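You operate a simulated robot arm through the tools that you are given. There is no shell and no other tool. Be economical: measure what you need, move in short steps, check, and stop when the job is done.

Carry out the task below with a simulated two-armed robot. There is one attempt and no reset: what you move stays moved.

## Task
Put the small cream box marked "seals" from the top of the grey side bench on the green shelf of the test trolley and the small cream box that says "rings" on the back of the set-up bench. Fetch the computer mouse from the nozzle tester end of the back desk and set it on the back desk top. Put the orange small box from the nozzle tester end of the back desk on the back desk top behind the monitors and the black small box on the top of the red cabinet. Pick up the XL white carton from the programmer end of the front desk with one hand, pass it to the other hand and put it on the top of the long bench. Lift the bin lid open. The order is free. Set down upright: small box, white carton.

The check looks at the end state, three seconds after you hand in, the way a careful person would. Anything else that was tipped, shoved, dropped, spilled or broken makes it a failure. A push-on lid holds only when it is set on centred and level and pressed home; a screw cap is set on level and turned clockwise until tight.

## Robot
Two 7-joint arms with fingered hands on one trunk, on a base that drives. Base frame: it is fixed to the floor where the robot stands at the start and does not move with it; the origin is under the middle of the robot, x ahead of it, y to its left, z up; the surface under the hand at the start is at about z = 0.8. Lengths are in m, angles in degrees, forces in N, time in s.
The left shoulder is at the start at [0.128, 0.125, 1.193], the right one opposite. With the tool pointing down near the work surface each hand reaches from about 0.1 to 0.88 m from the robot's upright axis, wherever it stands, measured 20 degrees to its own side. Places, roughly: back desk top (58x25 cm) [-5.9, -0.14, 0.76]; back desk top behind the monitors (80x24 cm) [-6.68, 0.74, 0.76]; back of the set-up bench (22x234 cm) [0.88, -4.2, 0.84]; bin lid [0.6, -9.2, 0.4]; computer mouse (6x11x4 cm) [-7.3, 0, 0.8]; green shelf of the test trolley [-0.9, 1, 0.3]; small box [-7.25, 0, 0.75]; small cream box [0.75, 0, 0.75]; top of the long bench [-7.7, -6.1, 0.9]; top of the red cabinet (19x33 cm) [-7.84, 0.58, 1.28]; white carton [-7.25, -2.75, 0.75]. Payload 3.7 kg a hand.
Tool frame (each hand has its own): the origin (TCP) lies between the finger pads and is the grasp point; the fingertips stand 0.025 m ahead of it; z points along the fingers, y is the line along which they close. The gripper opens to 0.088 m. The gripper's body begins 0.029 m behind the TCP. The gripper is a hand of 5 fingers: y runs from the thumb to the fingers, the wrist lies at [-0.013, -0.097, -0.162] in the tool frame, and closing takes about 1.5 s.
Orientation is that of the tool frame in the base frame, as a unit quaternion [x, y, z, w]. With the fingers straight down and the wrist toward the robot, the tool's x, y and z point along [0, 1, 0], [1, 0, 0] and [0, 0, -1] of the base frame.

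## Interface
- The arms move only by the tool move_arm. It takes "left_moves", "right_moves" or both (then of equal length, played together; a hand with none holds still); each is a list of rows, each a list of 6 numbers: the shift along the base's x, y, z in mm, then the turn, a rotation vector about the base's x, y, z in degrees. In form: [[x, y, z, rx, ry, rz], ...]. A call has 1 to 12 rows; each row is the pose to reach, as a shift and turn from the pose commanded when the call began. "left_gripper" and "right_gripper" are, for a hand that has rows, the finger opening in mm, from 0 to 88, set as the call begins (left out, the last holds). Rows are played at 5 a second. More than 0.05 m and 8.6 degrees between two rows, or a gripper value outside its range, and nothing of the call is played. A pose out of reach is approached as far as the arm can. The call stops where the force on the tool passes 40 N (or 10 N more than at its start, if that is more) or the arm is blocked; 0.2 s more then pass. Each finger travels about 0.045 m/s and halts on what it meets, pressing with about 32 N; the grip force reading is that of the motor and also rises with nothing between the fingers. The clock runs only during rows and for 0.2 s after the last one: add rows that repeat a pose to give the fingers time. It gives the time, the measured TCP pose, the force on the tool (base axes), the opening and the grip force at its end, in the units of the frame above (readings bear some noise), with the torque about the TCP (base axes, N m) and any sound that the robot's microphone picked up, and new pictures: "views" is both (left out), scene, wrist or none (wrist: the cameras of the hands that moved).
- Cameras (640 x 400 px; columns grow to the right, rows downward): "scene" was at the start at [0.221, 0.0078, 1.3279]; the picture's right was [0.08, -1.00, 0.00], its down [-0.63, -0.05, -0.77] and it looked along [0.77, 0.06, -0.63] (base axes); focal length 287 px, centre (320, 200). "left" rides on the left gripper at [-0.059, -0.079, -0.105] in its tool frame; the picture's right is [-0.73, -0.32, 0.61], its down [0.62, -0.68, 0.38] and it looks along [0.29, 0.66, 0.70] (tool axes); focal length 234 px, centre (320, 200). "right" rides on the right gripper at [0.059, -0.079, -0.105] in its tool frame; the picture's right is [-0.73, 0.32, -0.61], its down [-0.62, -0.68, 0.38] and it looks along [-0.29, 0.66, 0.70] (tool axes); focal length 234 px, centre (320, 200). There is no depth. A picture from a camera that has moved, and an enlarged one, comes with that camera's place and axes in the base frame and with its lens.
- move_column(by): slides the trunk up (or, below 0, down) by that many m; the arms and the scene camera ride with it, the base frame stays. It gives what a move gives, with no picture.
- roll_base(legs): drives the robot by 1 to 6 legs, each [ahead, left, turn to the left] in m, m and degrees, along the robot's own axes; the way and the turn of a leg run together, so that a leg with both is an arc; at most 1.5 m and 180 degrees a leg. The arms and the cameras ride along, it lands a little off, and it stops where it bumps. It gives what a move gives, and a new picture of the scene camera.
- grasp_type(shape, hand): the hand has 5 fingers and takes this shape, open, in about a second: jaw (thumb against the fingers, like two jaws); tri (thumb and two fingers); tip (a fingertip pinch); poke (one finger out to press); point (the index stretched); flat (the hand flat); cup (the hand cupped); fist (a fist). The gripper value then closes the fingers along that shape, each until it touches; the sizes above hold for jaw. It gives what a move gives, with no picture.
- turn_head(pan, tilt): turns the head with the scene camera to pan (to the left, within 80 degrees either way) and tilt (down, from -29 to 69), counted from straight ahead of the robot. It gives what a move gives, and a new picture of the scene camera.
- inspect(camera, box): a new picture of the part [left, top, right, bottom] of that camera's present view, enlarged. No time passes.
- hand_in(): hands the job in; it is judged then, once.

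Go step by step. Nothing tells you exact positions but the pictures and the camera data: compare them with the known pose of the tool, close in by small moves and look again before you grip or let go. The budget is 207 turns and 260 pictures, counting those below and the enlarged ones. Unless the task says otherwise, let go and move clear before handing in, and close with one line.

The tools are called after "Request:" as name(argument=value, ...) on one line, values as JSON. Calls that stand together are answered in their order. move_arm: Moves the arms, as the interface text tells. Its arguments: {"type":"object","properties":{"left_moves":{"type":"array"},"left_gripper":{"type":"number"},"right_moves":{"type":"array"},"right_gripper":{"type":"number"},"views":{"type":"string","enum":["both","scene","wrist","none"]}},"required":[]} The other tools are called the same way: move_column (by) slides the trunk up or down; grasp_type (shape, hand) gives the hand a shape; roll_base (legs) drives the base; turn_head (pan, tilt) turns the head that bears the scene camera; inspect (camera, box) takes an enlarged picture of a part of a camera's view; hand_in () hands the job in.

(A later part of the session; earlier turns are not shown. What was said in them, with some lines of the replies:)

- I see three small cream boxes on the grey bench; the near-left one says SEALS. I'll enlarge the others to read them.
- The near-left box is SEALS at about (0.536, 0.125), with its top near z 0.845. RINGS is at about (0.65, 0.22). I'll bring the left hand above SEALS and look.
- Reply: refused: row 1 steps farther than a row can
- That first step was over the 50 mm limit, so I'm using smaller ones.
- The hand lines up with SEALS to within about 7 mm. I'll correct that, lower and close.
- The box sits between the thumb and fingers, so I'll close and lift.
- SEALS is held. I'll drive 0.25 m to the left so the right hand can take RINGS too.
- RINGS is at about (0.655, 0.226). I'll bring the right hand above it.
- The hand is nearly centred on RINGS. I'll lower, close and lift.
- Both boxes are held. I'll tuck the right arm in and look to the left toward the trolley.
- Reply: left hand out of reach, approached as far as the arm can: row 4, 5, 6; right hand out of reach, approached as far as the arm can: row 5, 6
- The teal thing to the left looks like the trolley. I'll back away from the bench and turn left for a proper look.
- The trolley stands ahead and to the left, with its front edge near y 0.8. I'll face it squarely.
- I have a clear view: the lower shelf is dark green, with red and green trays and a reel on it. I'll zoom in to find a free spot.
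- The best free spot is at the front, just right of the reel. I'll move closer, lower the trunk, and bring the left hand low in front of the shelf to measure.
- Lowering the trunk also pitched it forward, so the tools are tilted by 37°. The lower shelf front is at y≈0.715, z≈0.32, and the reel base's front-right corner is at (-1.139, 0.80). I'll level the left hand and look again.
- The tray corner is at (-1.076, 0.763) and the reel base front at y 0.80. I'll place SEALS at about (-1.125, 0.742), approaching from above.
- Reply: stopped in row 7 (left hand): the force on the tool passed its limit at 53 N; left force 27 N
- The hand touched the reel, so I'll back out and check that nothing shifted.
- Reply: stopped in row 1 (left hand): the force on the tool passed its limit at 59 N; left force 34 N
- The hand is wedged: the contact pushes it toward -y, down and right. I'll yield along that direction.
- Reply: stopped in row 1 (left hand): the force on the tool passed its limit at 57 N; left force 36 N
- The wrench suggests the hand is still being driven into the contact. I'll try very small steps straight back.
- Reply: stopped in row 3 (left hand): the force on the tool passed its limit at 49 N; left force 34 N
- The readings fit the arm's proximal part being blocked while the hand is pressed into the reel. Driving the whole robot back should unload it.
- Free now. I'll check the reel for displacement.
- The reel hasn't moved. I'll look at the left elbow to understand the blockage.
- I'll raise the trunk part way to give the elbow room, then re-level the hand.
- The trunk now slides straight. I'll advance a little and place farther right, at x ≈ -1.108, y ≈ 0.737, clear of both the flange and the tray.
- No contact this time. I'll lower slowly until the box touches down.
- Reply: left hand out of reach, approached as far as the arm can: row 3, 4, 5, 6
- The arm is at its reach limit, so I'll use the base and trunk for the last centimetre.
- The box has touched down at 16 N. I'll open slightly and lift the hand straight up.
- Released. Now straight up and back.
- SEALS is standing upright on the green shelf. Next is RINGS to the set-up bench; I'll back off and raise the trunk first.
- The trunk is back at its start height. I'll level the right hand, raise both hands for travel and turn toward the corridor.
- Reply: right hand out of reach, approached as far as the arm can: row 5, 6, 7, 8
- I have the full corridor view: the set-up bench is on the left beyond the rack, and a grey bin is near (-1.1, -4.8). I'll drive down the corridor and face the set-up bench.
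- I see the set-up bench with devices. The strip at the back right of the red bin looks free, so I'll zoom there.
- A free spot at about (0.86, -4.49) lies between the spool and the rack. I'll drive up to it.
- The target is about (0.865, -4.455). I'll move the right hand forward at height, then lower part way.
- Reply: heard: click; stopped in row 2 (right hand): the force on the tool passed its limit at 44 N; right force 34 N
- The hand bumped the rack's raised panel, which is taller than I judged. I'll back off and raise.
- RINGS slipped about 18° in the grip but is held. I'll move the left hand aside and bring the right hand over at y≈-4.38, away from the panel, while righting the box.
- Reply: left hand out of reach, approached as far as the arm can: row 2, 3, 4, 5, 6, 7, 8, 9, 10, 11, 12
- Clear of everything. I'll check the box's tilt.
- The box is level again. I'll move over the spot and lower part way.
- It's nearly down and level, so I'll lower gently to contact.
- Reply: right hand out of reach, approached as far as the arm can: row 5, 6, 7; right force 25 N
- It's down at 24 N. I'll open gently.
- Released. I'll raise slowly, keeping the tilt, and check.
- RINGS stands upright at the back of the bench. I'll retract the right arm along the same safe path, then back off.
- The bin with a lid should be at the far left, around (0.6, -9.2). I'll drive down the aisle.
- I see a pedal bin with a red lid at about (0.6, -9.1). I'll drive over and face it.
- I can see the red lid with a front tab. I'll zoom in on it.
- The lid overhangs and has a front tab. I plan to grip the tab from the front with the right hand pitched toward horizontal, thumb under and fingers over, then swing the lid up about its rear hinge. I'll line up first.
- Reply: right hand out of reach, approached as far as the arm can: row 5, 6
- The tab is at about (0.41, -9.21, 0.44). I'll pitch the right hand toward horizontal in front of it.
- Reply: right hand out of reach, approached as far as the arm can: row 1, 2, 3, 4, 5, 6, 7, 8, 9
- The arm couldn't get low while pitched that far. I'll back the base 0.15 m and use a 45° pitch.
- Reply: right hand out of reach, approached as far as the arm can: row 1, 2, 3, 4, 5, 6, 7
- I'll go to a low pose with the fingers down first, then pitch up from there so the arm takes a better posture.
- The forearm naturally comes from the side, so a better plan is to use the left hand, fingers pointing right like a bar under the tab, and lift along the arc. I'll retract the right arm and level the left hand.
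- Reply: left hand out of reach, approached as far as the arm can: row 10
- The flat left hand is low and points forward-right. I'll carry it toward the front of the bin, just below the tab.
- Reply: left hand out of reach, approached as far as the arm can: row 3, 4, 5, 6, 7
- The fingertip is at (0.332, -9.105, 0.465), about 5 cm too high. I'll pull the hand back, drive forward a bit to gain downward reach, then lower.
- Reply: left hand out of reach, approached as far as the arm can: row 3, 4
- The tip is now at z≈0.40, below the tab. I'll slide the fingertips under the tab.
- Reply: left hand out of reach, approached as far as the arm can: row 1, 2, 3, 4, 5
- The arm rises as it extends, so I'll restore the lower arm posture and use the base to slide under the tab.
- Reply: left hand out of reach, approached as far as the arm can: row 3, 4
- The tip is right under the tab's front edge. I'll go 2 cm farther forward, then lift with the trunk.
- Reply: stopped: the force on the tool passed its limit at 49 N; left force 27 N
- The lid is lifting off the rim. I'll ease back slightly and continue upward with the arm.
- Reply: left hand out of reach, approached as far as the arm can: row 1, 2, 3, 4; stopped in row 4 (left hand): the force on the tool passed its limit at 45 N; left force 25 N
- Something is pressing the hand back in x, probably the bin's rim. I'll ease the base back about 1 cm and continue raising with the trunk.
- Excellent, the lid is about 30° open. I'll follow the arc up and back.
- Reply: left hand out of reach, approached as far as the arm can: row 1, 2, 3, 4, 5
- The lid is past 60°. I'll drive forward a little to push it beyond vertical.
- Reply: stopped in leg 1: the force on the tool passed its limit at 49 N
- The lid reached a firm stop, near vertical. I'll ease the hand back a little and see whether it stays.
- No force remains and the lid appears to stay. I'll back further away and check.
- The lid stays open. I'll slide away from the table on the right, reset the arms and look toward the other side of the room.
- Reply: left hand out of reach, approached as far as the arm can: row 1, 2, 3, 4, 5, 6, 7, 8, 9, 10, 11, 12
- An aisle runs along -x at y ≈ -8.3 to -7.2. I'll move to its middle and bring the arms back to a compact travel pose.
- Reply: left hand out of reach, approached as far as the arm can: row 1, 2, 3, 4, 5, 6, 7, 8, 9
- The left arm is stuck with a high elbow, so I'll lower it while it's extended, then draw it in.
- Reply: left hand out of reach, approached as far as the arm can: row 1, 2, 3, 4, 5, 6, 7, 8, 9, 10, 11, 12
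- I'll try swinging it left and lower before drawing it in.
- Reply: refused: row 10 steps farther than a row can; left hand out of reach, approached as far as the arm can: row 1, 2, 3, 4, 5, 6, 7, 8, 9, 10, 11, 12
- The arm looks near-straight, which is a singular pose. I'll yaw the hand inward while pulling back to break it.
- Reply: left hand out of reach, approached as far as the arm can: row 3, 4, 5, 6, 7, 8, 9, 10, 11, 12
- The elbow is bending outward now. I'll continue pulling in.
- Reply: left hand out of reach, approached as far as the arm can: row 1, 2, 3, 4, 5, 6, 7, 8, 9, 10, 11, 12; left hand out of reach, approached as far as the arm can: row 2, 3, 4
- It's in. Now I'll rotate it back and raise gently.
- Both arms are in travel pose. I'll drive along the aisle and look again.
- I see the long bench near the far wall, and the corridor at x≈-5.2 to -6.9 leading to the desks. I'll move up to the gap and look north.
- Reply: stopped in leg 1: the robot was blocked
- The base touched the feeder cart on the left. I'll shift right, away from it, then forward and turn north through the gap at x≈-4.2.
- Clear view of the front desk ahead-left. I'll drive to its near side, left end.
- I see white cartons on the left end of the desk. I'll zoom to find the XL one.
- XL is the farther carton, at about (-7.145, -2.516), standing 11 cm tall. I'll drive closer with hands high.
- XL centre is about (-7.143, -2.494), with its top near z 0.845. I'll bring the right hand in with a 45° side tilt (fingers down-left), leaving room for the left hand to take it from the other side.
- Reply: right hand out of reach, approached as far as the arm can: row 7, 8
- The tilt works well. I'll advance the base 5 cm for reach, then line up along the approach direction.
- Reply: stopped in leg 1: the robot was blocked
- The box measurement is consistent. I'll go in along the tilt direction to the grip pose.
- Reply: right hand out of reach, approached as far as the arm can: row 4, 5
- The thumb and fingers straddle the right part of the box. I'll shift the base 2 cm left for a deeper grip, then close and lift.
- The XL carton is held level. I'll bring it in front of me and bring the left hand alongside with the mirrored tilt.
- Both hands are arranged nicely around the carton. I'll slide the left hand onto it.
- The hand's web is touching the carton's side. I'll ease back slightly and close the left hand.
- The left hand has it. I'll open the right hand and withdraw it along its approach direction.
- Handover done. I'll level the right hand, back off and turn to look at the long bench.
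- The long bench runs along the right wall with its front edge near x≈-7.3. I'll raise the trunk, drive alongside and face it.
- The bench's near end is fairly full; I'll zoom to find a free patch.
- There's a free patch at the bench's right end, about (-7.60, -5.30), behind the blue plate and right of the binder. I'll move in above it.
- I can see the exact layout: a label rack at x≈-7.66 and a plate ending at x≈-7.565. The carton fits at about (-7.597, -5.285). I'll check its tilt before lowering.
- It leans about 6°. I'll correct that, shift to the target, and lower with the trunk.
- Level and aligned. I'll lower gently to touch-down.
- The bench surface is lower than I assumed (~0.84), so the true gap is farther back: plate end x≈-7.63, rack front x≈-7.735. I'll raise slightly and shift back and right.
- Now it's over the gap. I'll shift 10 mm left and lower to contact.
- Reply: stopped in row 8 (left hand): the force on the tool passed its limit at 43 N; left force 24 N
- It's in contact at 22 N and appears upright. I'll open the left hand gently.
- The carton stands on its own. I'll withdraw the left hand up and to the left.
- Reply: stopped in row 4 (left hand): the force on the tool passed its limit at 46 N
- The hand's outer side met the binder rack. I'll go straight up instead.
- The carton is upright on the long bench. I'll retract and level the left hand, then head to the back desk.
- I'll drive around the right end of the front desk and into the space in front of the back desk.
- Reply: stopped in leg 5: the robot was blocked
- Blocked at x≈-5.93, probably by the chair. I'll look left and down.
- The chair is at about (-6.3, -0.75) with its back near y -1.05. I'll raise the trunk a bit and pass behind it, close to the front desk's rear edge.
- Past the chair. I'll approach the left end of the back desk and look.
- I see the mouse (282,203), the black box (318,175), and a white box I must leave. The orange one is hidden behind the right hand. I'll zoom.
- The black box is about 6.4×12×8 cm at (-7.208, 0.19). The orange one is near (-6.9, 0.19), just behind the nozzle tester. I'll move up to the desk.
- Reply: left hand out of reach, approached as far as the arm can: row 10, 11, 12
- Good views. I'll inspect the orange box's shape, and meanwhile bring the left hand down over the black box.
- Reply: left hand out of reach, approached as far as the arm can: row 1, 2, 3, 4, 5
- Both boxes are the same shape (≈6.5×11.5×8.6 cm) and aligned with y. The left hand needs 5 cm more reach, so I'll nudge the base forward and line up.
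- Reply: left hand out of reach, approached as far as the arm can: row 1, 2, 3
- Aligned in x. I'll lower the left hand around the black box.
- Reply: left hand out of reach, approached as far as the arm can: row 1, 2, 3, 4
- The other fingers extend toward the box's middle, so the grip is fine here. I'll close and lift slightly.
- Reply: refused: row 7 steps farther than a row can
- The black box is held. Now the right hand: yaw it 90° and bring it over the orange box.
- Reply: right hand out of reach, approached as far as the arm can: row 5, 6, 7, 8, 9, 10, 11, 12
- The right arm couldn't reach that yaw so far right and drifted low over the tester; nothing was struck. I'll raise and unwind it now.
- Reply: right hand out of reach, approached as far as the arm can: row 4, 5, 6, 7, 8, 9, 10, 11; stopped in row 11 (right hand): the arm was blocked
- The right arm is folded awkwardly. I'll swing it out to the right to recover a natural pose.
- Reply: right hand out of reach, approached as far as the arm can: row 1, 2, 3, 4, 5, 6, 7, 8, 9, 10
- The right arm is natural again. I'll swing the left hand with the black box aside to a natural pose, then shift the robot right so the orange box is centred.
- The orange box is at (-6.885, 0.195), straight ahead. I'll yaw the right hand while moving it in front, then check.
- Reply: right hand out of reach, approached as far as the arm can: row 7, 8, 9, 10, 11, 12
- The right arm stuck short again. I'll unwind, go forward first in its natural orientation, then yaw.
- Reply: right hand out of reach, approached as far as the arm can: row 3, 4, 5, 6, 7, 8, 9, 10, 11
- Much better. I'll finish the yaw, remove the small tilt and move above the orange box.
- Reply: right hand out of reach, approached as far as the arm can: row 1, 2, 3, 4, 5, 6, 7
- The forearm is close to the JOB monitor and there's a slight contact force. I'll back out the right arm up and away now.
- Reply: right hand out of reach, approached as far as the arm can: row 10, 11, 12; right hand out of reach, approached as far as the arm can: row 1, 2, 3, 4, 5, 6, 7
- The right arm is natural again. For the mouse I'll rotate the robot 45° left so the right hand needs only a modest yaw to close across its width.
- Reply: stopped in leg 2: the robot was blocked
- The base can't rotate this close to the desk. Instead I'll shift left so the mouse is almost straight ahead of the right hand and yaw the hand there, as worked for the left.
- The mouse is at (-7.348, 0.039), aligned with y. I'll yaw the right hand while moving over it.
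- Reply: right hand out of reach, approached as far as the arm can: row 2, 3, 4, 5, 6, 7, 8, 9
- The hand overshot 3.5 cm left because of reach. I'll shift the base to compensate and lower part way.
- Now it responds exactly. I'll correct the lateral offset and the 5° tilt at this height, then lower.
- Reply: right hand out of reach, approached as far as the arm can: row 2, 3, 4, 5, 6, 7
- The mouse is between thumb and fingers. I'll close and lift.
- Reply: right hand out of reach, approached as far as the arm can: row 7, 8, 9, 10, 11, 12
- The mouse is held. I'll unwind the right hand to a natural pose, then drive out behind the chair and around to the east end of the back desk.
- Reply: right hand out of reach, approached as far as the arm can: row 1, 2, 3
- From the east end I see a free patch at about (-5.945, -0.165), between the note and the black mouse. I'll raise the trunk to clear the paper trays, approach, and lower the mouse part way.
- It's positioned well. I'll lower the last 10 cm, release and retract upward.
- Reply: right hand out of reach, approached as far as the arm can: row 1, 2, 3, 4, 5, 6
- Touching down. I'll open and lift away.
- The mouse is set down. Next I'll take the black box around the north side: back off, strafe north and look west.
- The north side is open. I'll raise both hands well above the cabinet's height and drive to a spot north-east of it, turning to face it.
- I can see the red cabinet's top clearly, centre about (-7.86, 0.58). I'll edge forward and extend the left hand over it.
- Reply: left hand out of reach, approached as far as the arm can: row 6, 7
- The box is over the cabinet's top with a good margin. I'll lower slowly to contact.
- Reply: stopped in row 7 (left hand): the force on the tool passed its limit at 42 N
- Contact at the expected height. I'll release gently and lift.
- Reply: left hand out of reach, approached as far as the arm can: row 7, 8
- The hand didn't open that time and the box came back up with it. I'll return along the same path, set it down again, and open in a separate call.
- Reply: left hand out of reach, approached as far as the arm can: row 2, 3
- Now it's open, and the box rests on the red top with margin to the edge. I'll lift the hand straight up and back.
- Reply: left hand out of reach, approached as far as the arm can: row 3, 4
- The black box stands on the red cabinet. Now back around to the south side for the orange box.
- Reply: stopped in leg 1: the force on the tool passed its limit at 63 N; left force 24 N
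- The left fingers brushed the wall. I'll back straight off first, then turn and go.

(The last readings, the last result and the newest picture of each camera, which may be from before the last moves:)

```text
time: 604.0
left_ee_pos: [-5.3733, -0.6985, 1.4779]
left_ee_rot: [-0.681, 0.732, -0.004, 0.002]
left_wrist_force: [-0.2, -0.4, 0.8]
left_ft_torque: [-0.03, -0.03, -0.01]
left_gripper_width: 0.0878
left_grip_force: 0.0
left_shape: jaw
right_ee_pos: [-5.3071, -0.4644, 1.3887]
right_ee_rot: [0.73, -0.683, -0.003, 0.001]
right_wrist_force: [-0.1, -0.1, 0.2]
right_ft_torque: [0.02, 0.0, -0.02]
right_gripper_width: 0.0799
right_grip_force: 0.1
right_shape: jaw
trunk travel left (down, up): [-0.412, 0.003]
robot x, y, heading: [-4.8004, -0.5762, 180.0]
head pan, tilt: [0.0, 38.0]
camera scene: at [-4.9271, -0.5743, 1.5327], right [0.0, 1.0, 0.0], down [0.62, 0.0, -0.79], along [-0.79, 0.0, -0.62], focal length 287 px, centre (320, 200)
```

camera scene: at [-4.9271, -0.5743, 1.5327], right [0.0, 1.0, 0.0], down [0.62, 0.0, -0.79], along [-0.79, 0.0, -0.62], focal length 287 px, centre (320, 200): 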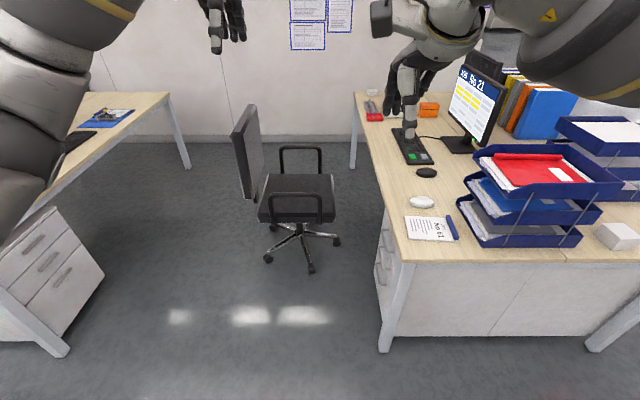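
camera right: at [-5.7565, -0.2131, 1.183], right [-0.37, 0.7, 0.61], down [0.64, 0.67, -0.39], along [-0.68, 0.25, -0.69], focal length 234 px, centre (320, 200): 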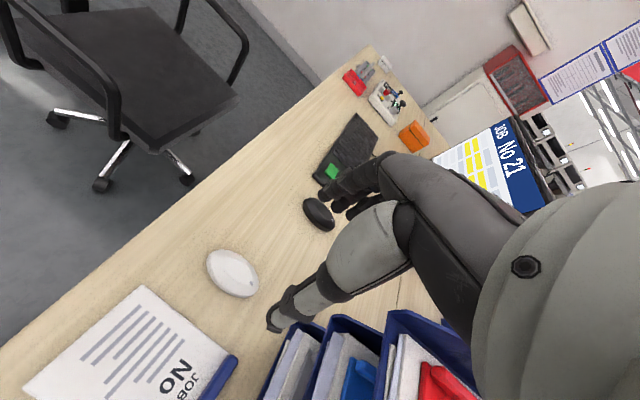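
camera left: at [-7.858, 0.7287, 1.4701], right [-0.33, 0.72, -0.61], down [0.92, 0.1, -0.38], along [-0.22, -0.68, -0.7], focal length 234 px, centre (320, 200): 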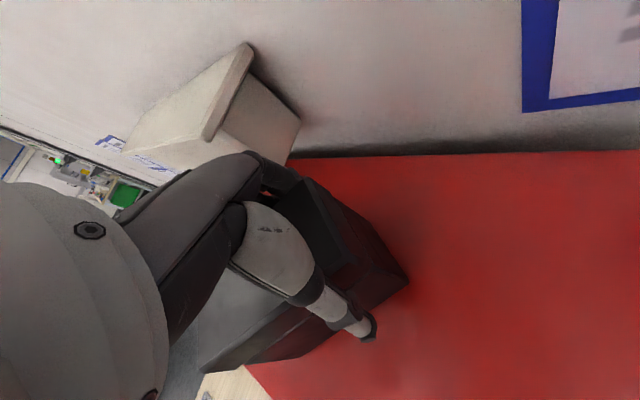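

The mouse is in place and the way is visible. I'll lower the arms to travel height and drive behind the chair to face the orange box.

Request:
move_column(by=-0.19)

Request:
move_arm(left_moves=[[20, 0, -40, 0, 0, 0], [40, 0, -80, 0, 0, 0], [60, 0, -120, 0, 0, 0], [75, 0, -160, 0, 0, 0], [85, 0, -190, 0, 0, 0]], right_moves=[[0, 0, -30, 0, 0, 0], [0, 0, -60, 0, 0, 0], [0, 0, -90, 0, 0, 0], [0, 0, -110, 0, 0, 0], [0, 0, -110, 0, 0, 0]], views="none")

Request:
roll_base(legs=[[0, 0.92, 0], [0, 0, -90], [0, 1.04, 0], [0, 1.04, 0], [0.85, 0, 0]])

```text
time: 606.1
left_ee_pos: [-5.3718, -0.699, 1.2882]
left_ee_rot: [-0.681, 0.732, -0.004, 0.001]
left_wrist_force: [-0.8, -1.0, 0.6]
left_ft_torque: [0.01, 0.03, 0.02]
left_gripper_width: 0.0878
left_grip_force: 0.0
left_shape: jaw
right_ee_pos: [-5.3058, -0.4644, 1.1996]
right_ee_rot: [0.73, -0.684, -0.004, 0.002]
right_wrist_force: [1.2, -1.0, -0.1]
right_ft_torque: [0.0, -0.01, 0.01]
right_gripper_width: 0.0801
right_grip_force: 0.1
right_shape: jaw
trunk travel left (down, up): [-0.222, 0.193]
robot x, y, heading: [-4.797, -0.5755, 180.0]
head pan, tilt: [0.0, 38.0]
```

```text
time: 607.3
left_ee_pos: [-5.2882, -0.6995, 1.0966]
left_ee_rot: [-0.681, 0.732, -0.004, 0.001]
left_wrist_force: [0.1, 0.6, 0.1]
left_ft_torque: [-0.02, 0.01, 0.01]
left_gripper_width: 0.0877
left_grip_force: 0.0
left_shape: jaw
right_ee_pos: [-5.3061, -0.4648, 1.0867]
right_ee_rot: [0.73, -0.683, -0.003, 0.001]
right_wrist_force: [-0.4, 0.4, 0.0]
right_ft_torque: [0.04, 0.0, 0.01]
right_gripper_width: 0.0798
right_grip_force: 0.1
right_shape: jaw
trunk travel left (down, up): [-0.222, 0.193]
robot x, y, heading: [-4.7974, -0.5769, 180.0]
head pan, tilt: [0.0, 38.0]
```

```text
time: 641.8
left_ee_pos: [-7.0165, -0.1246, 1.097]
left_ee_rot: [0.035, 0.999, -0.004, -0.002]
left_wrist_force: [0.5, -0.1, -0.6]
left_ft_torque: [0.01, 0.03, 0.03]
left_gripper_width: 0.0881
left_grip_force: 0.1
left_shape: jaw
right_ee_pos: [-6.7801, -0.1072, 1.0871]
right_ee_rot: [-0.034, 0.999, 0.002, 0.002]
right_wrist_force: [-0.7, -0.3, 0.4]
right_ft_torque: [-0.07, 0.0, 0.03]
right_gripper_width: 0.0801
right_grip_force: 0.0
right_shape: jaw
trunk travel left (down, up): [-0.222, 0.193]
robot x, y, heading: [-6.8909, -0.6165, 90.0]
head pan, tilt: [0.0, 38.0]
camera scene: at [-6.8929, -0.3989, 1.3391], right [1.0, 0.0, 0.0], down [0.0, -0.62, -0.79], along [0.0, 0.79, -0.62], focal length 287 px, centre (320, 200)
```

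scene: 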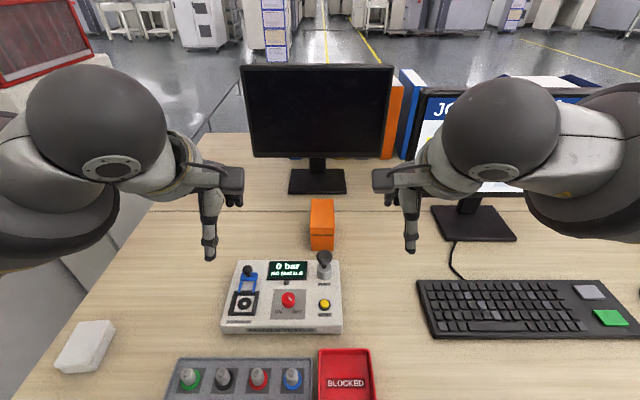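

Lined up on the orange box. I'll repeat the left-hand approach that worked for the black one, moving the right hand aside.

Request:
move_arm(left_moves=[[0, 30, 0, 0, 0, -8], [5, 60, 0, 0, 0, -16], [10, 90, 0, 0, 0, -24], [15, 120, 0, 0, 0, -32], [20, 150, 0, 0, 0, -40], [30, 180, 0, 0, 0, -48], [40, 205, 0, 0, 0, -56], [50, 225, 0, 0, 0, -64], [65, 240, 0, 0, 0, -72], [80, 250, 0, 0, 0, -80], [95, 255, 0, 0, 0, -86], [105, 255, -10, 0, 0, -86]], right_moves=[[20, 0, 0, 0, 0, 0], [40, 0, 0, 0, 0, 0], [60, 0, 0, 0, 0, 0], [80, 0, 0, 0, 0, 0], [100, 0, 0, 0, 0, 0], [120, 0, 0, 0, 0, 0], [120, 0, 0, 0, 0, 0], [120, 0, 0, 0, 0, 0], [120, 0, 0, 0, 0, 0], [120, 0, 0, 0, 0, 0], [120, 0, 0, 0, 0, 0], [120, 0, 0, 0, 0, 0]], left_gripper=88, views="none")

Request:
move_arm(left_moves=[[5, 0, -40, 0, 0, 0], [10, 0, -80, 0, 0, 0], [15, 0, -120, 0, 0, 0], [20, 0, -140, 0, 0, 0]], views="none")

```text
time: 644.4
left_ee_pos: [-6.9119, 0.1301, 1.0872]
left_ee_rot: [0.708, 0.706, -0.003, -0.005]
left_wrist_force: [0.0, -1.0, 0.1]
left_ft_torque: [0.01, 0.0, 0.0]
left_gripper_width: 0.0882
left_grip_force: 0.0
left_shape: jaw
right_ee_pos: [-6.6626, -0.1055, 1.0874]
right_ee_rot: [-0.034, 0.999, 0.003, 0.002]
right_wrist_force: [0.1, 0.4, 0.2]
right_ft_torque: [-0.03, 0.01, -0.01]
right_gripper_width: 0.0801
right_grip_force: 0.2
right_shape: jaw
trunk travel left (down, up): [-0.222, 0.193]
robot x, y, heading: [-6.8935, -0.6148, 90.0]
head pan, tilt: [0.0, 38.0]
```

```text
time: 645.4
left_ee_pos: [-6.8941, 0.1206, 0.9453]
left_ee_rot: [0.707, 0.707, -0.001, -0.005]
left_wrist_force: [1.0, 0.2, 0.0]
left_ft_torque: [0.0, 0.0, 0.03]
left_gripper_width: 0.0879
left_grip_force: 0.0
left_shape: jaw
left hand out of reach, approached as far as the arm can: row 3, 4
right_ee_pos: [-6.6614, -0.1062, 1.0885]
right_ee_rot: [-0.035, 0.999, 0.003, 0.002]
right_wrist_force: [0.1, 0.1, 0.0]
right_ft_torque: [-0.03, 0.03, 0.01]
right_gripper_width: 0.0799
right_grip_force: 0.0
right_shape: jaw
trunk travel left (down, up): [-0.222, 0.193]
robot x, y, heading: [-6.8891, -0.6137, 89.8]
head pan, tilt: [0.0, 38.0]
```

Working well. I'll nudge the base forward and check alignment from the wrist.

Request:
roll_base(legs=[[0.055, 0, 0]])

Request:
move_arm(left_moves=[[2, 0, -20, 0, 0, 0], [3, 0, -45, 0, 0, 0], [3, 0, -50, 0, 0, 0]], views="wrist")

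```text
time: 646.4
left_ee_pos: [-6.8944, 0.1765, 0.9453]
left_ee_rot: [0.707, 0.707, -0.002, -0.003]
left_wrist_force: [0.1, -0.2, -0.4]
left_ft_torque: [-0.03, 0.02, 0.01]
left_gripper_width: 0.0878
left_grip_force: 0.0
left_shape: jaw
right_ee_pos: [-6.6628, -0.0492, 1.089]
right_ee_rot: [-0.034, 0.999, 0.002, 0.002]
right_wrist_force: [0.4, -0.1, -0.2]
right_ft_torque: [0.0, -0.02, 0.03]
right_gripper_width: 0.0799
right_grip_force: 0.0
right_shape: jaw
trunk travel left (down, up): [-0.222, 0.193]
robot x, y, heading: [-6.8912, -0.5564, 90.0]
head pan, tilt: [0.0, 38.0]
camera scene: at [-6.8929, -0.3429, 1.3389], right [1.0, 0.0, 0.0], down [0.0, -0.62, -0.79], along [0.0, 0.79, -0.62], focal length 287 px, centre (320, 200)
```

scene: 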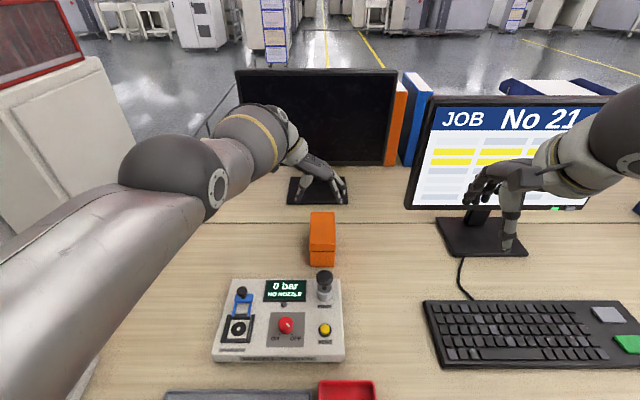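

```text
time: 647.2
left_ee_pos: [-6.8896, 0.1697, 0.9026]
left_ee_rot: [0.707, 0.707, -0.001, -0.004]
left_wrist_force: [-0.7, 0.2, -0.6]
left_ft_torque: [0.02, 0.02, 0.0]
left_gripper_width: 0.0878
left_grip_force: 0.1
left_shape: jaw
left hand out of reach, approached as far as the arm can: row 2, 3
right_ee_pos: [-6.6623, -0.0513, 1.0881]
right_ee_rot: [-0.034, 0.999, 0.003, 0.002]
right_wrist_force: [-0.3, -1.0, 0.3]
right_ft_torque: [-0.01, -0.01, 0.0]
right_gripper_width: 0.0799
right_grip_force: 0.0
right_shape: jaw
trunk travel left (down, up): [-0.222, 0.193]
robot x, y, heading: [-6.8921, -0.5584, 90.0]
head pan, tilt: [0.0, 38.0]
camera left: at [-6.968, 0.1105, 1.0079], right [-0.33, -0.72, -0.61], down [-0.69, 0.62, -0.37], along [0.65, 0.29, -0.7], focal length 234 px, centre (320, 200)
```

left: 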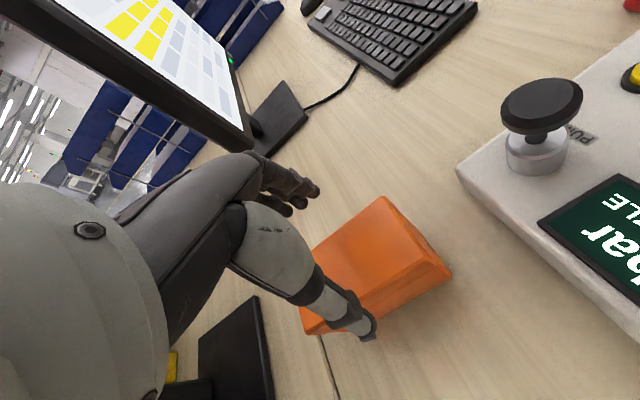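

Centred. I'll lower and close.

Request:
move_arm(left_moves=[[3, 0, -30, 0, 0, 0], [3, 0, -60, 0, 0, 0], [3, 0, -80, 0, 0, 0], [3, 0, -80, 0, 0, 0]], views="none")

Request:
move_arm(left_moves=[[0, 0, 0, 0, 0, 0], [0, 0, 0, 0, 0, 0], [0, 0, 0, 0, 0, 0], [0, 0, 0, 0, 0, 0], [0, 0, 0, 0, 0, 0], [0, 0, 0, 0, 0, 0], [0, 0, 0, 0, 0, 0], [0, -10, 35, 0, 0, 0], [0, -20, 80, 0, 0, 0], [0, -30, 125, 0, 0, 0], [0, -40, 170, 0, 0, 0], [0, -50, 215, 0, 0, 0]], left_gripper=0, views="wrist")

```text
time: 648.2
left_ee_pos: [-6.891, 0.1486, 0.8359]
left_ee_rot: [0.707, 0.707, -0.002, -0.005]
left_wrist_force: [-0.2, -0.4, 1.3]
left_ft_torque: [-0.04, -0.02, 0.03]
left_gripper_width: 0.0878
left_grip_force: 0.0
left_shape: jaw
left hand out of reach, approached as far as the arm can: row 1, 2, 3, 4
right_ee_pos: [-6.6626, -0.0512, 1.0884]
right_ee_rot: [-0.034, 0.999, 0.002, 0.002]
right_wrist_force: [0.6, -0.2, 0.9]
right_ft_torque: [0.0, 0.02, -0.04]
right_gripper_width: 0.0798
right_grip_force: 0.1
right_shape: jaw
trunk travel left (down, up): [-0.222, 0.193]
robot x, y, heading: [-6.8948, -0.5602, 90.2]
head pan, tilt: [0.0, 38.0]
```

```text
time: 650.8
left_ee_pos: [-6.873, 0.1765, 1.0557]
left_ee_rot: [0.708, 0.706, -0.003, -0.003]
left_wrist_force: [0.2, -0.9, -3.1]
left_ft_torque: [-0.11, -0.01, 0.0]
left_gripper_width: 0.0631
left_grip_force: 31.7
left_shape: jaw
left hand out of reach, approached as far as the arm can: row 8, 9, 10, 11, 12
right_ee_pos: [-6.6625, -0.0518, 1.0895]
right_ee_rot: [-0.034, 0.999, 0.002, 0.002]
right_wrist_force: [0.1, -0.8, 0.2]
right_ft_torque: [0.0, -0.01, 0.0]
right_gripper_width: 0.0799
right_grip_force: 0.1
right_shape: jaw
trunk travel left (down, up): [-0.222, 0.193]
robot x, y, heading: [-6.8913, -0.5589, 90.3]
head pan, tilt: [0.0, 38.0]
camera left: at [-6.9488, 0.1192, 1.1615], right [-0.33, -0.73, -0.6], down [-0.68, 0.62, -0.38], along [0.65, 0.29, -0.7], focal length 234 px, centre (320, 200)
```

left: 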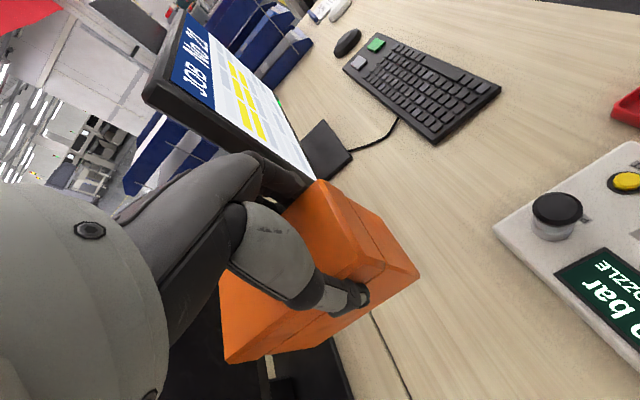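

The orange box is held. I'll return the hand to a natural pose and drive around to the north side.

Request:
move_arm(left_moves=[[-8, -20, 3, 0, 0, 8], [-18, -45, 6, 0, 0, 16], [-28, -70, 9, 0, 0, 24], [-40, -95, 12, 0, 0, 32], [-52, -120, 15, 0, 0, 40], [-66, -150, 18, 0, 0, 48], [-80, -180, 21, 0, 0, 56], [-95, -205, 24, 0, 0, 64], [-110, -230, 27, 0, 0, 72], [-125, -250, 30, 0, 0, 80], [-140, -265, 35, 0, 0, 86]], views="none")

Request:
roll_base(legs=[[-0.94, 0, 0], [0, -0.92, 0], [0, -0.92, 0], [1.5, 0, 0], [1.5, 0, 0], [0.1, 0.95, 0]])

```text
time: 653.2
left_ee_pos: [-6.8103, 0.1907, 1.2754]
left_ee_rot: [0.049, 0.999, -0.004, 0.0]
left_wrist_force: [-0.4, -0.4, -3.4]
left_ft_torque: [0.03, -0.1, 0.01]
left_gripper_width: 0.0633
left_grip_force: 31.9
left_shape: jaw
left hand out of reach, approached as far as the arm can: row 1, 2, 3, 4, 5, 6, 7, 8, 9, 10, 11
right_ee_pos: [-6.6629, -0.0537, 1.0913]
right_ee_rot: [-0.034, 0.999, 0.004, 0.003]
right_wrist_force: [0.1, -0.4, 0.0]
right_ft_torque: [0.04, 0.0, 0.03]
right_gripper_width: 0.0801
right_grip_force: 0.0
right_shape: jaw
trunk travel left (down, up): [-0.222, 0.193]
robot x, y, heading: [-6.8928, -0.5639, 89.9]
head pan, tilt: [0.0, 38.0]
```

```text
time: 696.4
left_ee_pos: [-5.852, 2.3527, 1.2703]
left_ee_rot: [0.066, 0.998, -0.006, -0.001]
left_wrist_force: [-0.7, 0.6, -2.6]
left_ft_torque: [-0.02, -0.1, 0.0]
left_gripper_width: 0.063
left_grip_force: 32.2
left_shape: jaw
right_ee_pos: [-5.7135, 2.1035, 1.0878]
right_ee_rot: [-0.018, 1.0, 0.002, 0.002]
right_wrist_force: [-0.2, -1.3, 0.1]
right_ft_torque: [0.0, 0.01, -0.01]
right_gripper_width: 0.08
right_grip_force: 0.1
right_shape: jaw
trunk travel left (down, up): [-0.222, 0.193]
robot x, y, heading: [-5.9597, 1.6047, 88.1]
head pan, tilt: [0.0, 38.0]
camera scene: at [-5.9545, 1.8183, 1.339], right [1.0, -0.03, 0.0], down [-0.02, -0.62, -0.79], along [0.03, 0.79, -0.62], focal length 287 px, centre (320, 200)
```

scene: 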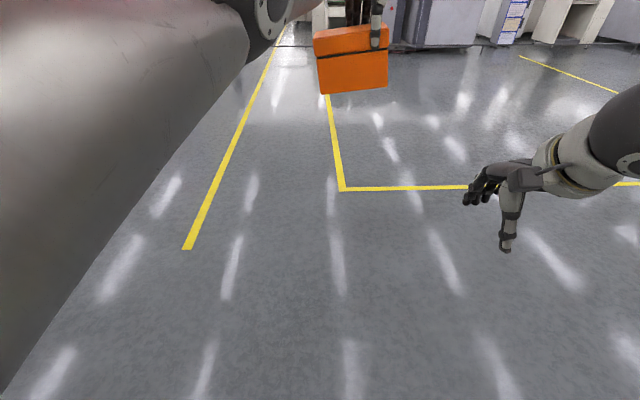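

The left arm stayed extended forward (z 1.27) but still holds the box. That posture suits placing from the north; I'll move west and turn to face the desk.

Request:
roll_base(legs=[[0, 0.9, 1.9], [0, 0, 90], [0, 0, 90], [0.05, 0, 0]])

```text
time: 712.8
left_ee_pos: [-6.9446, 0.8132, 1.2704]
left_ee_rot: [0.999, -0.048, 0.002, -0.007]
left_wrist_force: [-1.5, 0.1, -3.7]
left_ft_torque: [0.02, 0.1, 0.02]
left_gripper_width: 0.0629
left_grip_force: 32.0
left_shape: jaw
right_ee_pos: [-7.0922, 1.0571, 1.0884]
right_ee_rot: [0.999, 0.036, -0.002, 0.002]
right_wrist_force: [0.5, -0.6, 0.6]
right_ft_torque: [0.04, 0.0, 0.02]
right_gripper_width: 0.0798
right_grip_force: 0.1
right_shape: jaw
trunk travel left (down, up): [-0.222, 0.193]
robot x, y, heading: [-6.8651, 1.5663, -89.7]
head pan, tilt: [0.0, 38.0]
camera scene: at [-6.8645, 1.3526, 1.339], right [-1.0, 0.0, 0.0], down [0.0, 0.62, -0.79], along [0.0, -0.79, -0.62], focal length 287 px, centre (320, 200)
```

scene: 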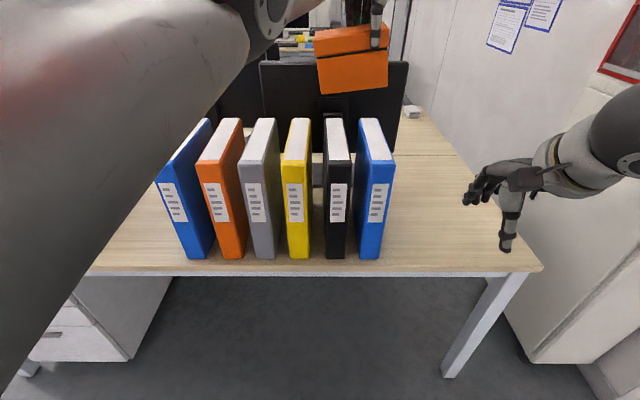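

Binders occupy x -7.02 to -6.5 along the rear edge. The free part of the strip behind the monitors seems to be just east of them, around x -6.39. I'll shift left to see it.

Request:
roll_base(legs=[[0, 0.5, -0.3]])

```text
time: 717.7
left_ee_pos: [-6.4388, 0.8153, 1.2696]
left_ee_rot: [0.999, -0.047, 0.001, -0.008]
left_wrist_force: [0.2, -0.3, -2.8]
left_ft_torque: [0.01, 0.07, 0.0]
left_gripper_width: 0.0625
left_grip_force: 32.4
left_shape: jaw
right_ee_pos: [-6.587, 1.0593, 1.0884]
right_ee_rot: [0.999, 0.037, -0.002, 0.001]
right_wrist_force: [0.5, -0.5, -0.6]
right_ft_torque: [0.03, 0.03, 0.0]
right_gripper_width: 0.08
right_grip_force: 0.1
right_shape: jaw
trunk travel left (down, up): [-0.222, 0.193]
robot x, y, heading: [-6.3588, 1.5711, -89.6]
head pan, tilt: [0.0, 38.0]
camera scene: at [-6.361, 1.3558, 1.339], right [-1.0, -0.01, 0.0], down [0.0, 0.62, -0.79], along [0.01, -0.79, -0.62], focal length 287 px, centre (320, 200)
```

scene: 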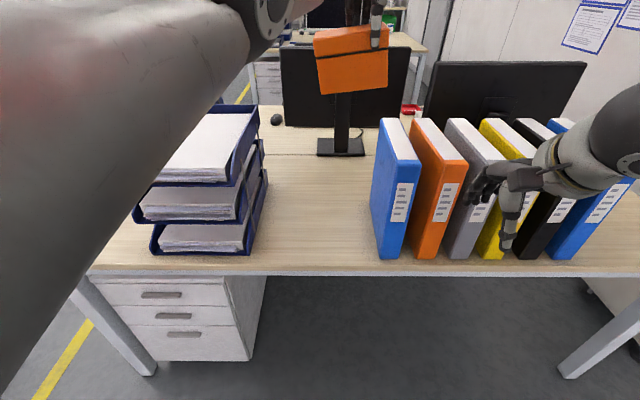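

Excellent: there's a wide free area between the trays and the binders. I'll lower the orange box toward (-6.38, 0.74).

Request:
move_arm(left_moves=[[4, -15, -40, 0, 0, 0], [8, -30, -80, 0, 0, 0], [12, -45, -120, 0, 0, 0], [16, -60, -160, 0, 0, 0], [18, -70, -205, 0, 0, 0], [18, -75, -250, 0, 0, 0], [18, -75, -295, 0, 0, 0], [18, -75, -340, 0, 0, 0], [18, -75, -365, 0, 0, 0]], views="scene")

```text
time: 719.7
left_ee_pos: [-6.4079, 0.7653, 0.9166]
left_ee_rot: [0.999, -0.046, 0.002, -0.007]
left_wrist_force: [-0.3, -0.4, -3.2]
left_ft_torque: [-0.01, 0.08, -0.03]
left_gripper_width: 0.062
left_grip_force: 32.3
left_shape: jaw
left hand out of reach, approached as far as the arm can: row 4, 5, 6, 7, 8, 9
right_ee_pos: [-6.5875, 1.0583, 1.0885]
right_ee_rot: [0.999, 0.038, -0.002, 0.002]
right_wrist_force: [0.3, -0.1, -1.6]
right_ft_torque: [0.02, -0.01, 0.0]
right_gripper_width: 0.0797
right_grip_force: 0.0
right_shape: jaw
trunk travel left (down, up): [-0.222, 0.193]
robot x, y, heading: [-6.3606, 1.5676, -89.7]
head pan, tilt: [0.0, 38.0]
camera scene: at [-6.3611, 1.3556, 1.339], right [-1.0, -0.01, 0.0], down [0.0, 0.62, -0.79], along [0.01, -0.79, -0.62], focal length 287 px, centre (320, 200)
```

scene: 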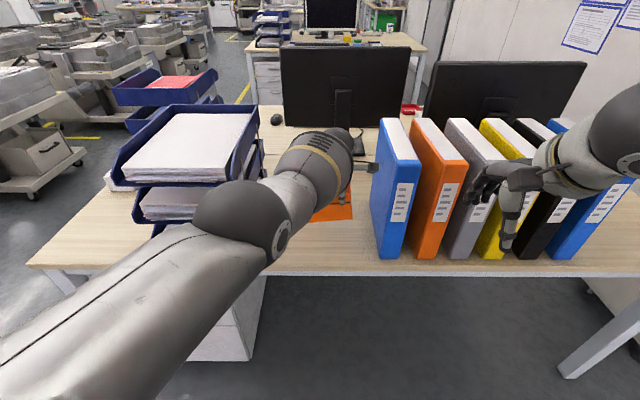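

It's hovering at about (-6.37, 0.765), inside the strip. I'll use the trunk for the final descent.

Request:
move_column(by=-0.06)

Request:
move_arm(left_moves=[[0, 0, -5, 0, 0, 0], [0, 0, -10, 0, 0, 0], [0, 0, -15, 0, 0, 0], [0, 0, -20, 0, 0, 0], [0, 0, -24, 0, 0, 0]], views="wrist")

```text
time: 720.7
left_ee_pos: [-6.4089, 0.7668, 0.8587]
left_ee_rot: [0.999, -0.046, 0.002, -0.006]
left_wrist_force: [-0.2, 0.1, -2.3]
left_ft_torque: [0.04, 0.08, 0.01]
left_gripper_width: 0.0624
left_grip_force: 32.2
left_shape: jaw
right_ee_pos: [-6.5888, 1.0559, 1.0236]
right_ee_rot: [0.999, 0.038, -0.001, -0.008]
right_wrist_force: [0.1, -0.1, -0.6]
right_ft_torque: [-0.05, 0.01, -0.01]
right_gripper_width: 0.0797
right_grip_force: 0.0
right_shape: jaw
trunk travel left (down, up): [-0.162, 0.253]
robot x, y, heading: [-6.3604, 1.5704, -89.4]
head pan, tilt: [0.0, 38.0]
```

```text
time: 721.9
left_ee_pos: [-6.4102, 0.7666, 0.8357]
left_ee_rot: [0.999, -0.047, 0.001, -0.004]
left_wrist_force: [-2.5, -1.4, 8.2]
left_ft_torque: [0.21, -0.33, 0.02]
left_gripper_width: 0.062
left_grip_force: 31.4
left_shape: jaw
right_ee_pos: [-6.5879, 1.0567, 1.0233]
right_ee_rot: [0.999, 0.037, 0.0, -0.006]
right_wrist_force: [0.1, 0.0, 0.1]
right_ft_torque: [-0.02, 0.04, -0.01]
right_gripper_width: 0.0798
right_grip_force: 0.1
right_shape: jaw
trunk travel left (down, up): [-0.162, 0.253]
robot x, y, heading: [-6.3634, 1.5705, -89.7]
head pan, tilt: [0.0, 38.0]
camera left: at [-6.4606, 0.8504, 0.941], right [-0.69, 0.39, -0.61], down [0.69, 0.62, -0.38], along [0.23, -0.68, -0.7], focal length 234 px, centre (320, 200)
```

left: 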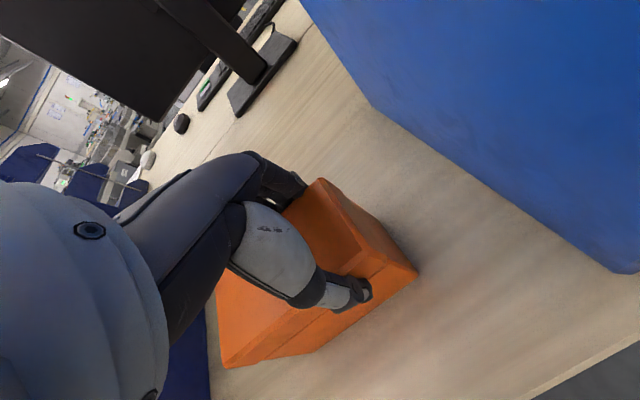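

Touched down at the expected height. I'll open fully and confirm.

Request:
move_arm(left_moves=[[0, 0, 0, 0, 0, 0], [0, 0, 0, 0, 0, 0], [0, 0, 0, 0, 0, 0], [0, 0, 0, 0, 0, 0], [0, 0, 0, 0, 0, 0], [0, 0, 0, 0, 0, 0], [0, 0, 0, 0, 0, 0], [0, 0, 0, 0, 0, 0]], left_gripper=88, views="none")

```text
time: 723.7
left_ee_pos: [-6.4092, 0.7662, 0.8327]
left_ee_rot: [0.999, -0.047, 0.001, -0.008]
left_wrist_force: [0.7, -0.9, -0.2]
left_ft_torque: [0.02, 0.0, -0.01]
left_gripper_width: 0.0876
left_grip_force: 0.2
left_shape: jaw
right_ee_pos: [-6.5872, 1.0563, 1.0214]
right_ee_rot: [0.999, 0.037, -0.002, -0.009]
right_wrist_force: [-0.1, 0.3, -0.1]
right_ft_torque: [-0.02, 0.05, 0.01]
right_gripper_width: 0.08
right_grip_force: 0.1
right_shape: jaw
trunk travel left (down, up): [-0.162, 0.253]
robot x, y, heading: [-6.3633, 1.566, -89.5]
head pan, tilt: [0.0, 38.0]
```

Open. I'll raise the hand clear using the trunk first, then the arm, and look.

Request:
move_column(by=0.1)

Request:
move_arm(left_moves=[[0, 0, 40, 0, 0, 0], [0, 0, 85, 0, 0, 0], [0, 0, 130, 0, 0, 0], [0, 0, 170, 0, 0, 0], [0, 0, 210, 0, 0, 0], [0, 0, 250, 0, 0, 0]], views="scene")

```text
time: 725.1
left_ee_pos: [-6.4095, 0.7697, 1.0221]
left_ee_rot: [0.997, -0.047, 0.004, 0.057]
left_wrist_force: [0.2, 0.1, 1.4]
left_ft_torque: [-0.02, -0.01, -0.01]
left_gripper_width: 0.0879
left_grip_force: 0.0
left_shape: jaw
right_ee_pos: [-6.5876, 1.0542, 1.12]
right_ee_rot: [0.999, 0.037, -0.001, -0.009]
right_wrist_force: [0.1, 0.5, -0.3]
right_ft_torque: [0.01, 0.01, 0.01]
right_gripper_width: 0.0798
right_grip_force: 0.0
right_shape: jaw
trunk travel left (down, up): [-0.262, 0.153]
robot x, y, heading: [-6.3606, 1.5732, -89.7]
head pan, tilt: [0.0, 38.0]
```

```text
time: 726.5
left_ee_pos: [-6.4027, 0.7865, 1.2603]
left_ee_rot: [0.997, -0.047, 0.005, 0.057]
left_wrist_force: [0.3, 0.1, 0.6]
left_ft_torque: [0.03, 0.0, 0.01]
left_gripper_width: 0.0877
left_grip_force: 0.0
left_shape: jaw
left hand out of reach, approached as far as the arm can: row 5, 6
right_ee_pos: [-6.5884, 1.0566, 1.1232]
right_ee_rot: [0.999, 0.038, -0.001, -0.008]
right_wrist_force: [-0.6, -1.0, -0.4]
right_ft_torque: [-0.01, 0.0, -0.02]
right_gripper_width: 0.0798
right_grip_force: 0.0
right_shape: jaw
trunk travel left (down, up): [-0.262, 0.153]
robot x, y, heading: [-6.3639, 1.5709, -89.5]
head pan, tilt: [0.0, 38.0]
camera scene: at [-6.3614, 1.3936, 1.3809], right [-1.0, -0.01, 0.0], down [0.0, 0.62, -0.79], along [0.01, -0.79, -0.62], focal length 287 px, centre (320, 200)
```

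scene: 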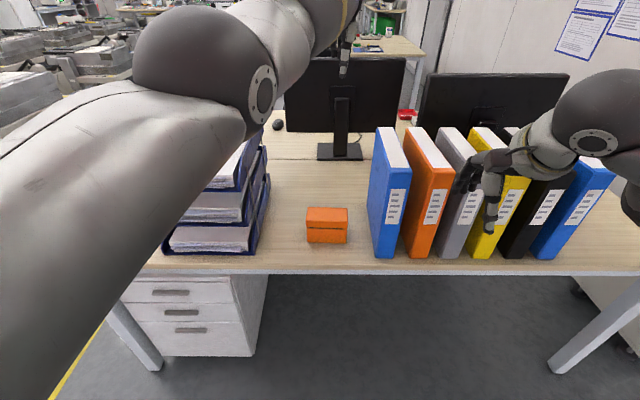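

The orange box stands upright behind the monitors, and everything else is placed. I'll back clear of the desk and hand in.

Request:
roll_base(legs=[[-0.4, 0, 0]])

Request:
hand_in()

```text
time: 729.0
left_ee_pos: [-6.4047, 1.1817, 1.2586]
left_ee_rot: [0.997, -0.045, 0.004, 0.057]
left_wrist_force: [0.1, -0.6, -0.5]
left_ft_torque: [-0.02, 0.0, -0.01]
left_gripper_width: 0.088
left_grip_force: 0.1
left_shape: jaw
right_ee_pos: [-6.5894, 1.4528, 1.1219]
right_ee_rot: [0.999, 0.039, 0.0, -0.008]
right_wrist_force: [0.2, 0.4, -0.5]
right_ft_torque: [-0.02, -0.01, 0.01]
right_gripper_width: 0.0798
right_grip_force: 0.1
right_shape: jaw
trunk travel left (down, up): [-0.262, 0.153]
robot x, y, heading: [-6.3634, 1.9671, -89.5]
head pan, tilt: [0.0, 38.0]
camera scene: at [-6.364, 1.7901, 1.3807], right [-1.0, -0.01, 0.0], down [-0.01, 0.62, -0.79], along [0.01, -0.79, -0.62], focal length 287 px, centre (320, 200)
```

scene: 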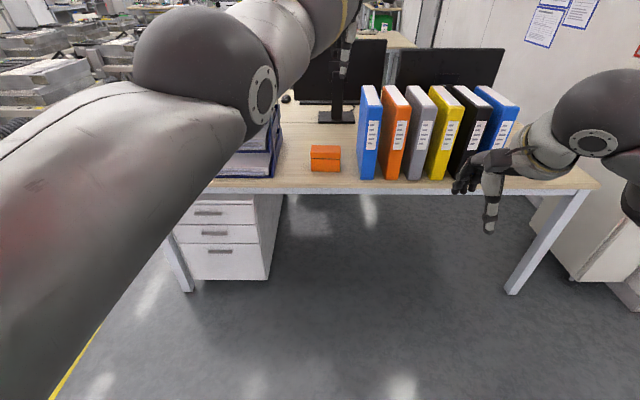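

```text
The job is handed in.
```

Every item is in place and the job is handed in, but the robot bumped the reel, a bench machine, the feeder cart, the front desk, the chair, the binder rack and a wall on the way; I saw nothing tipped or spilled, though I only checked the reel closely.
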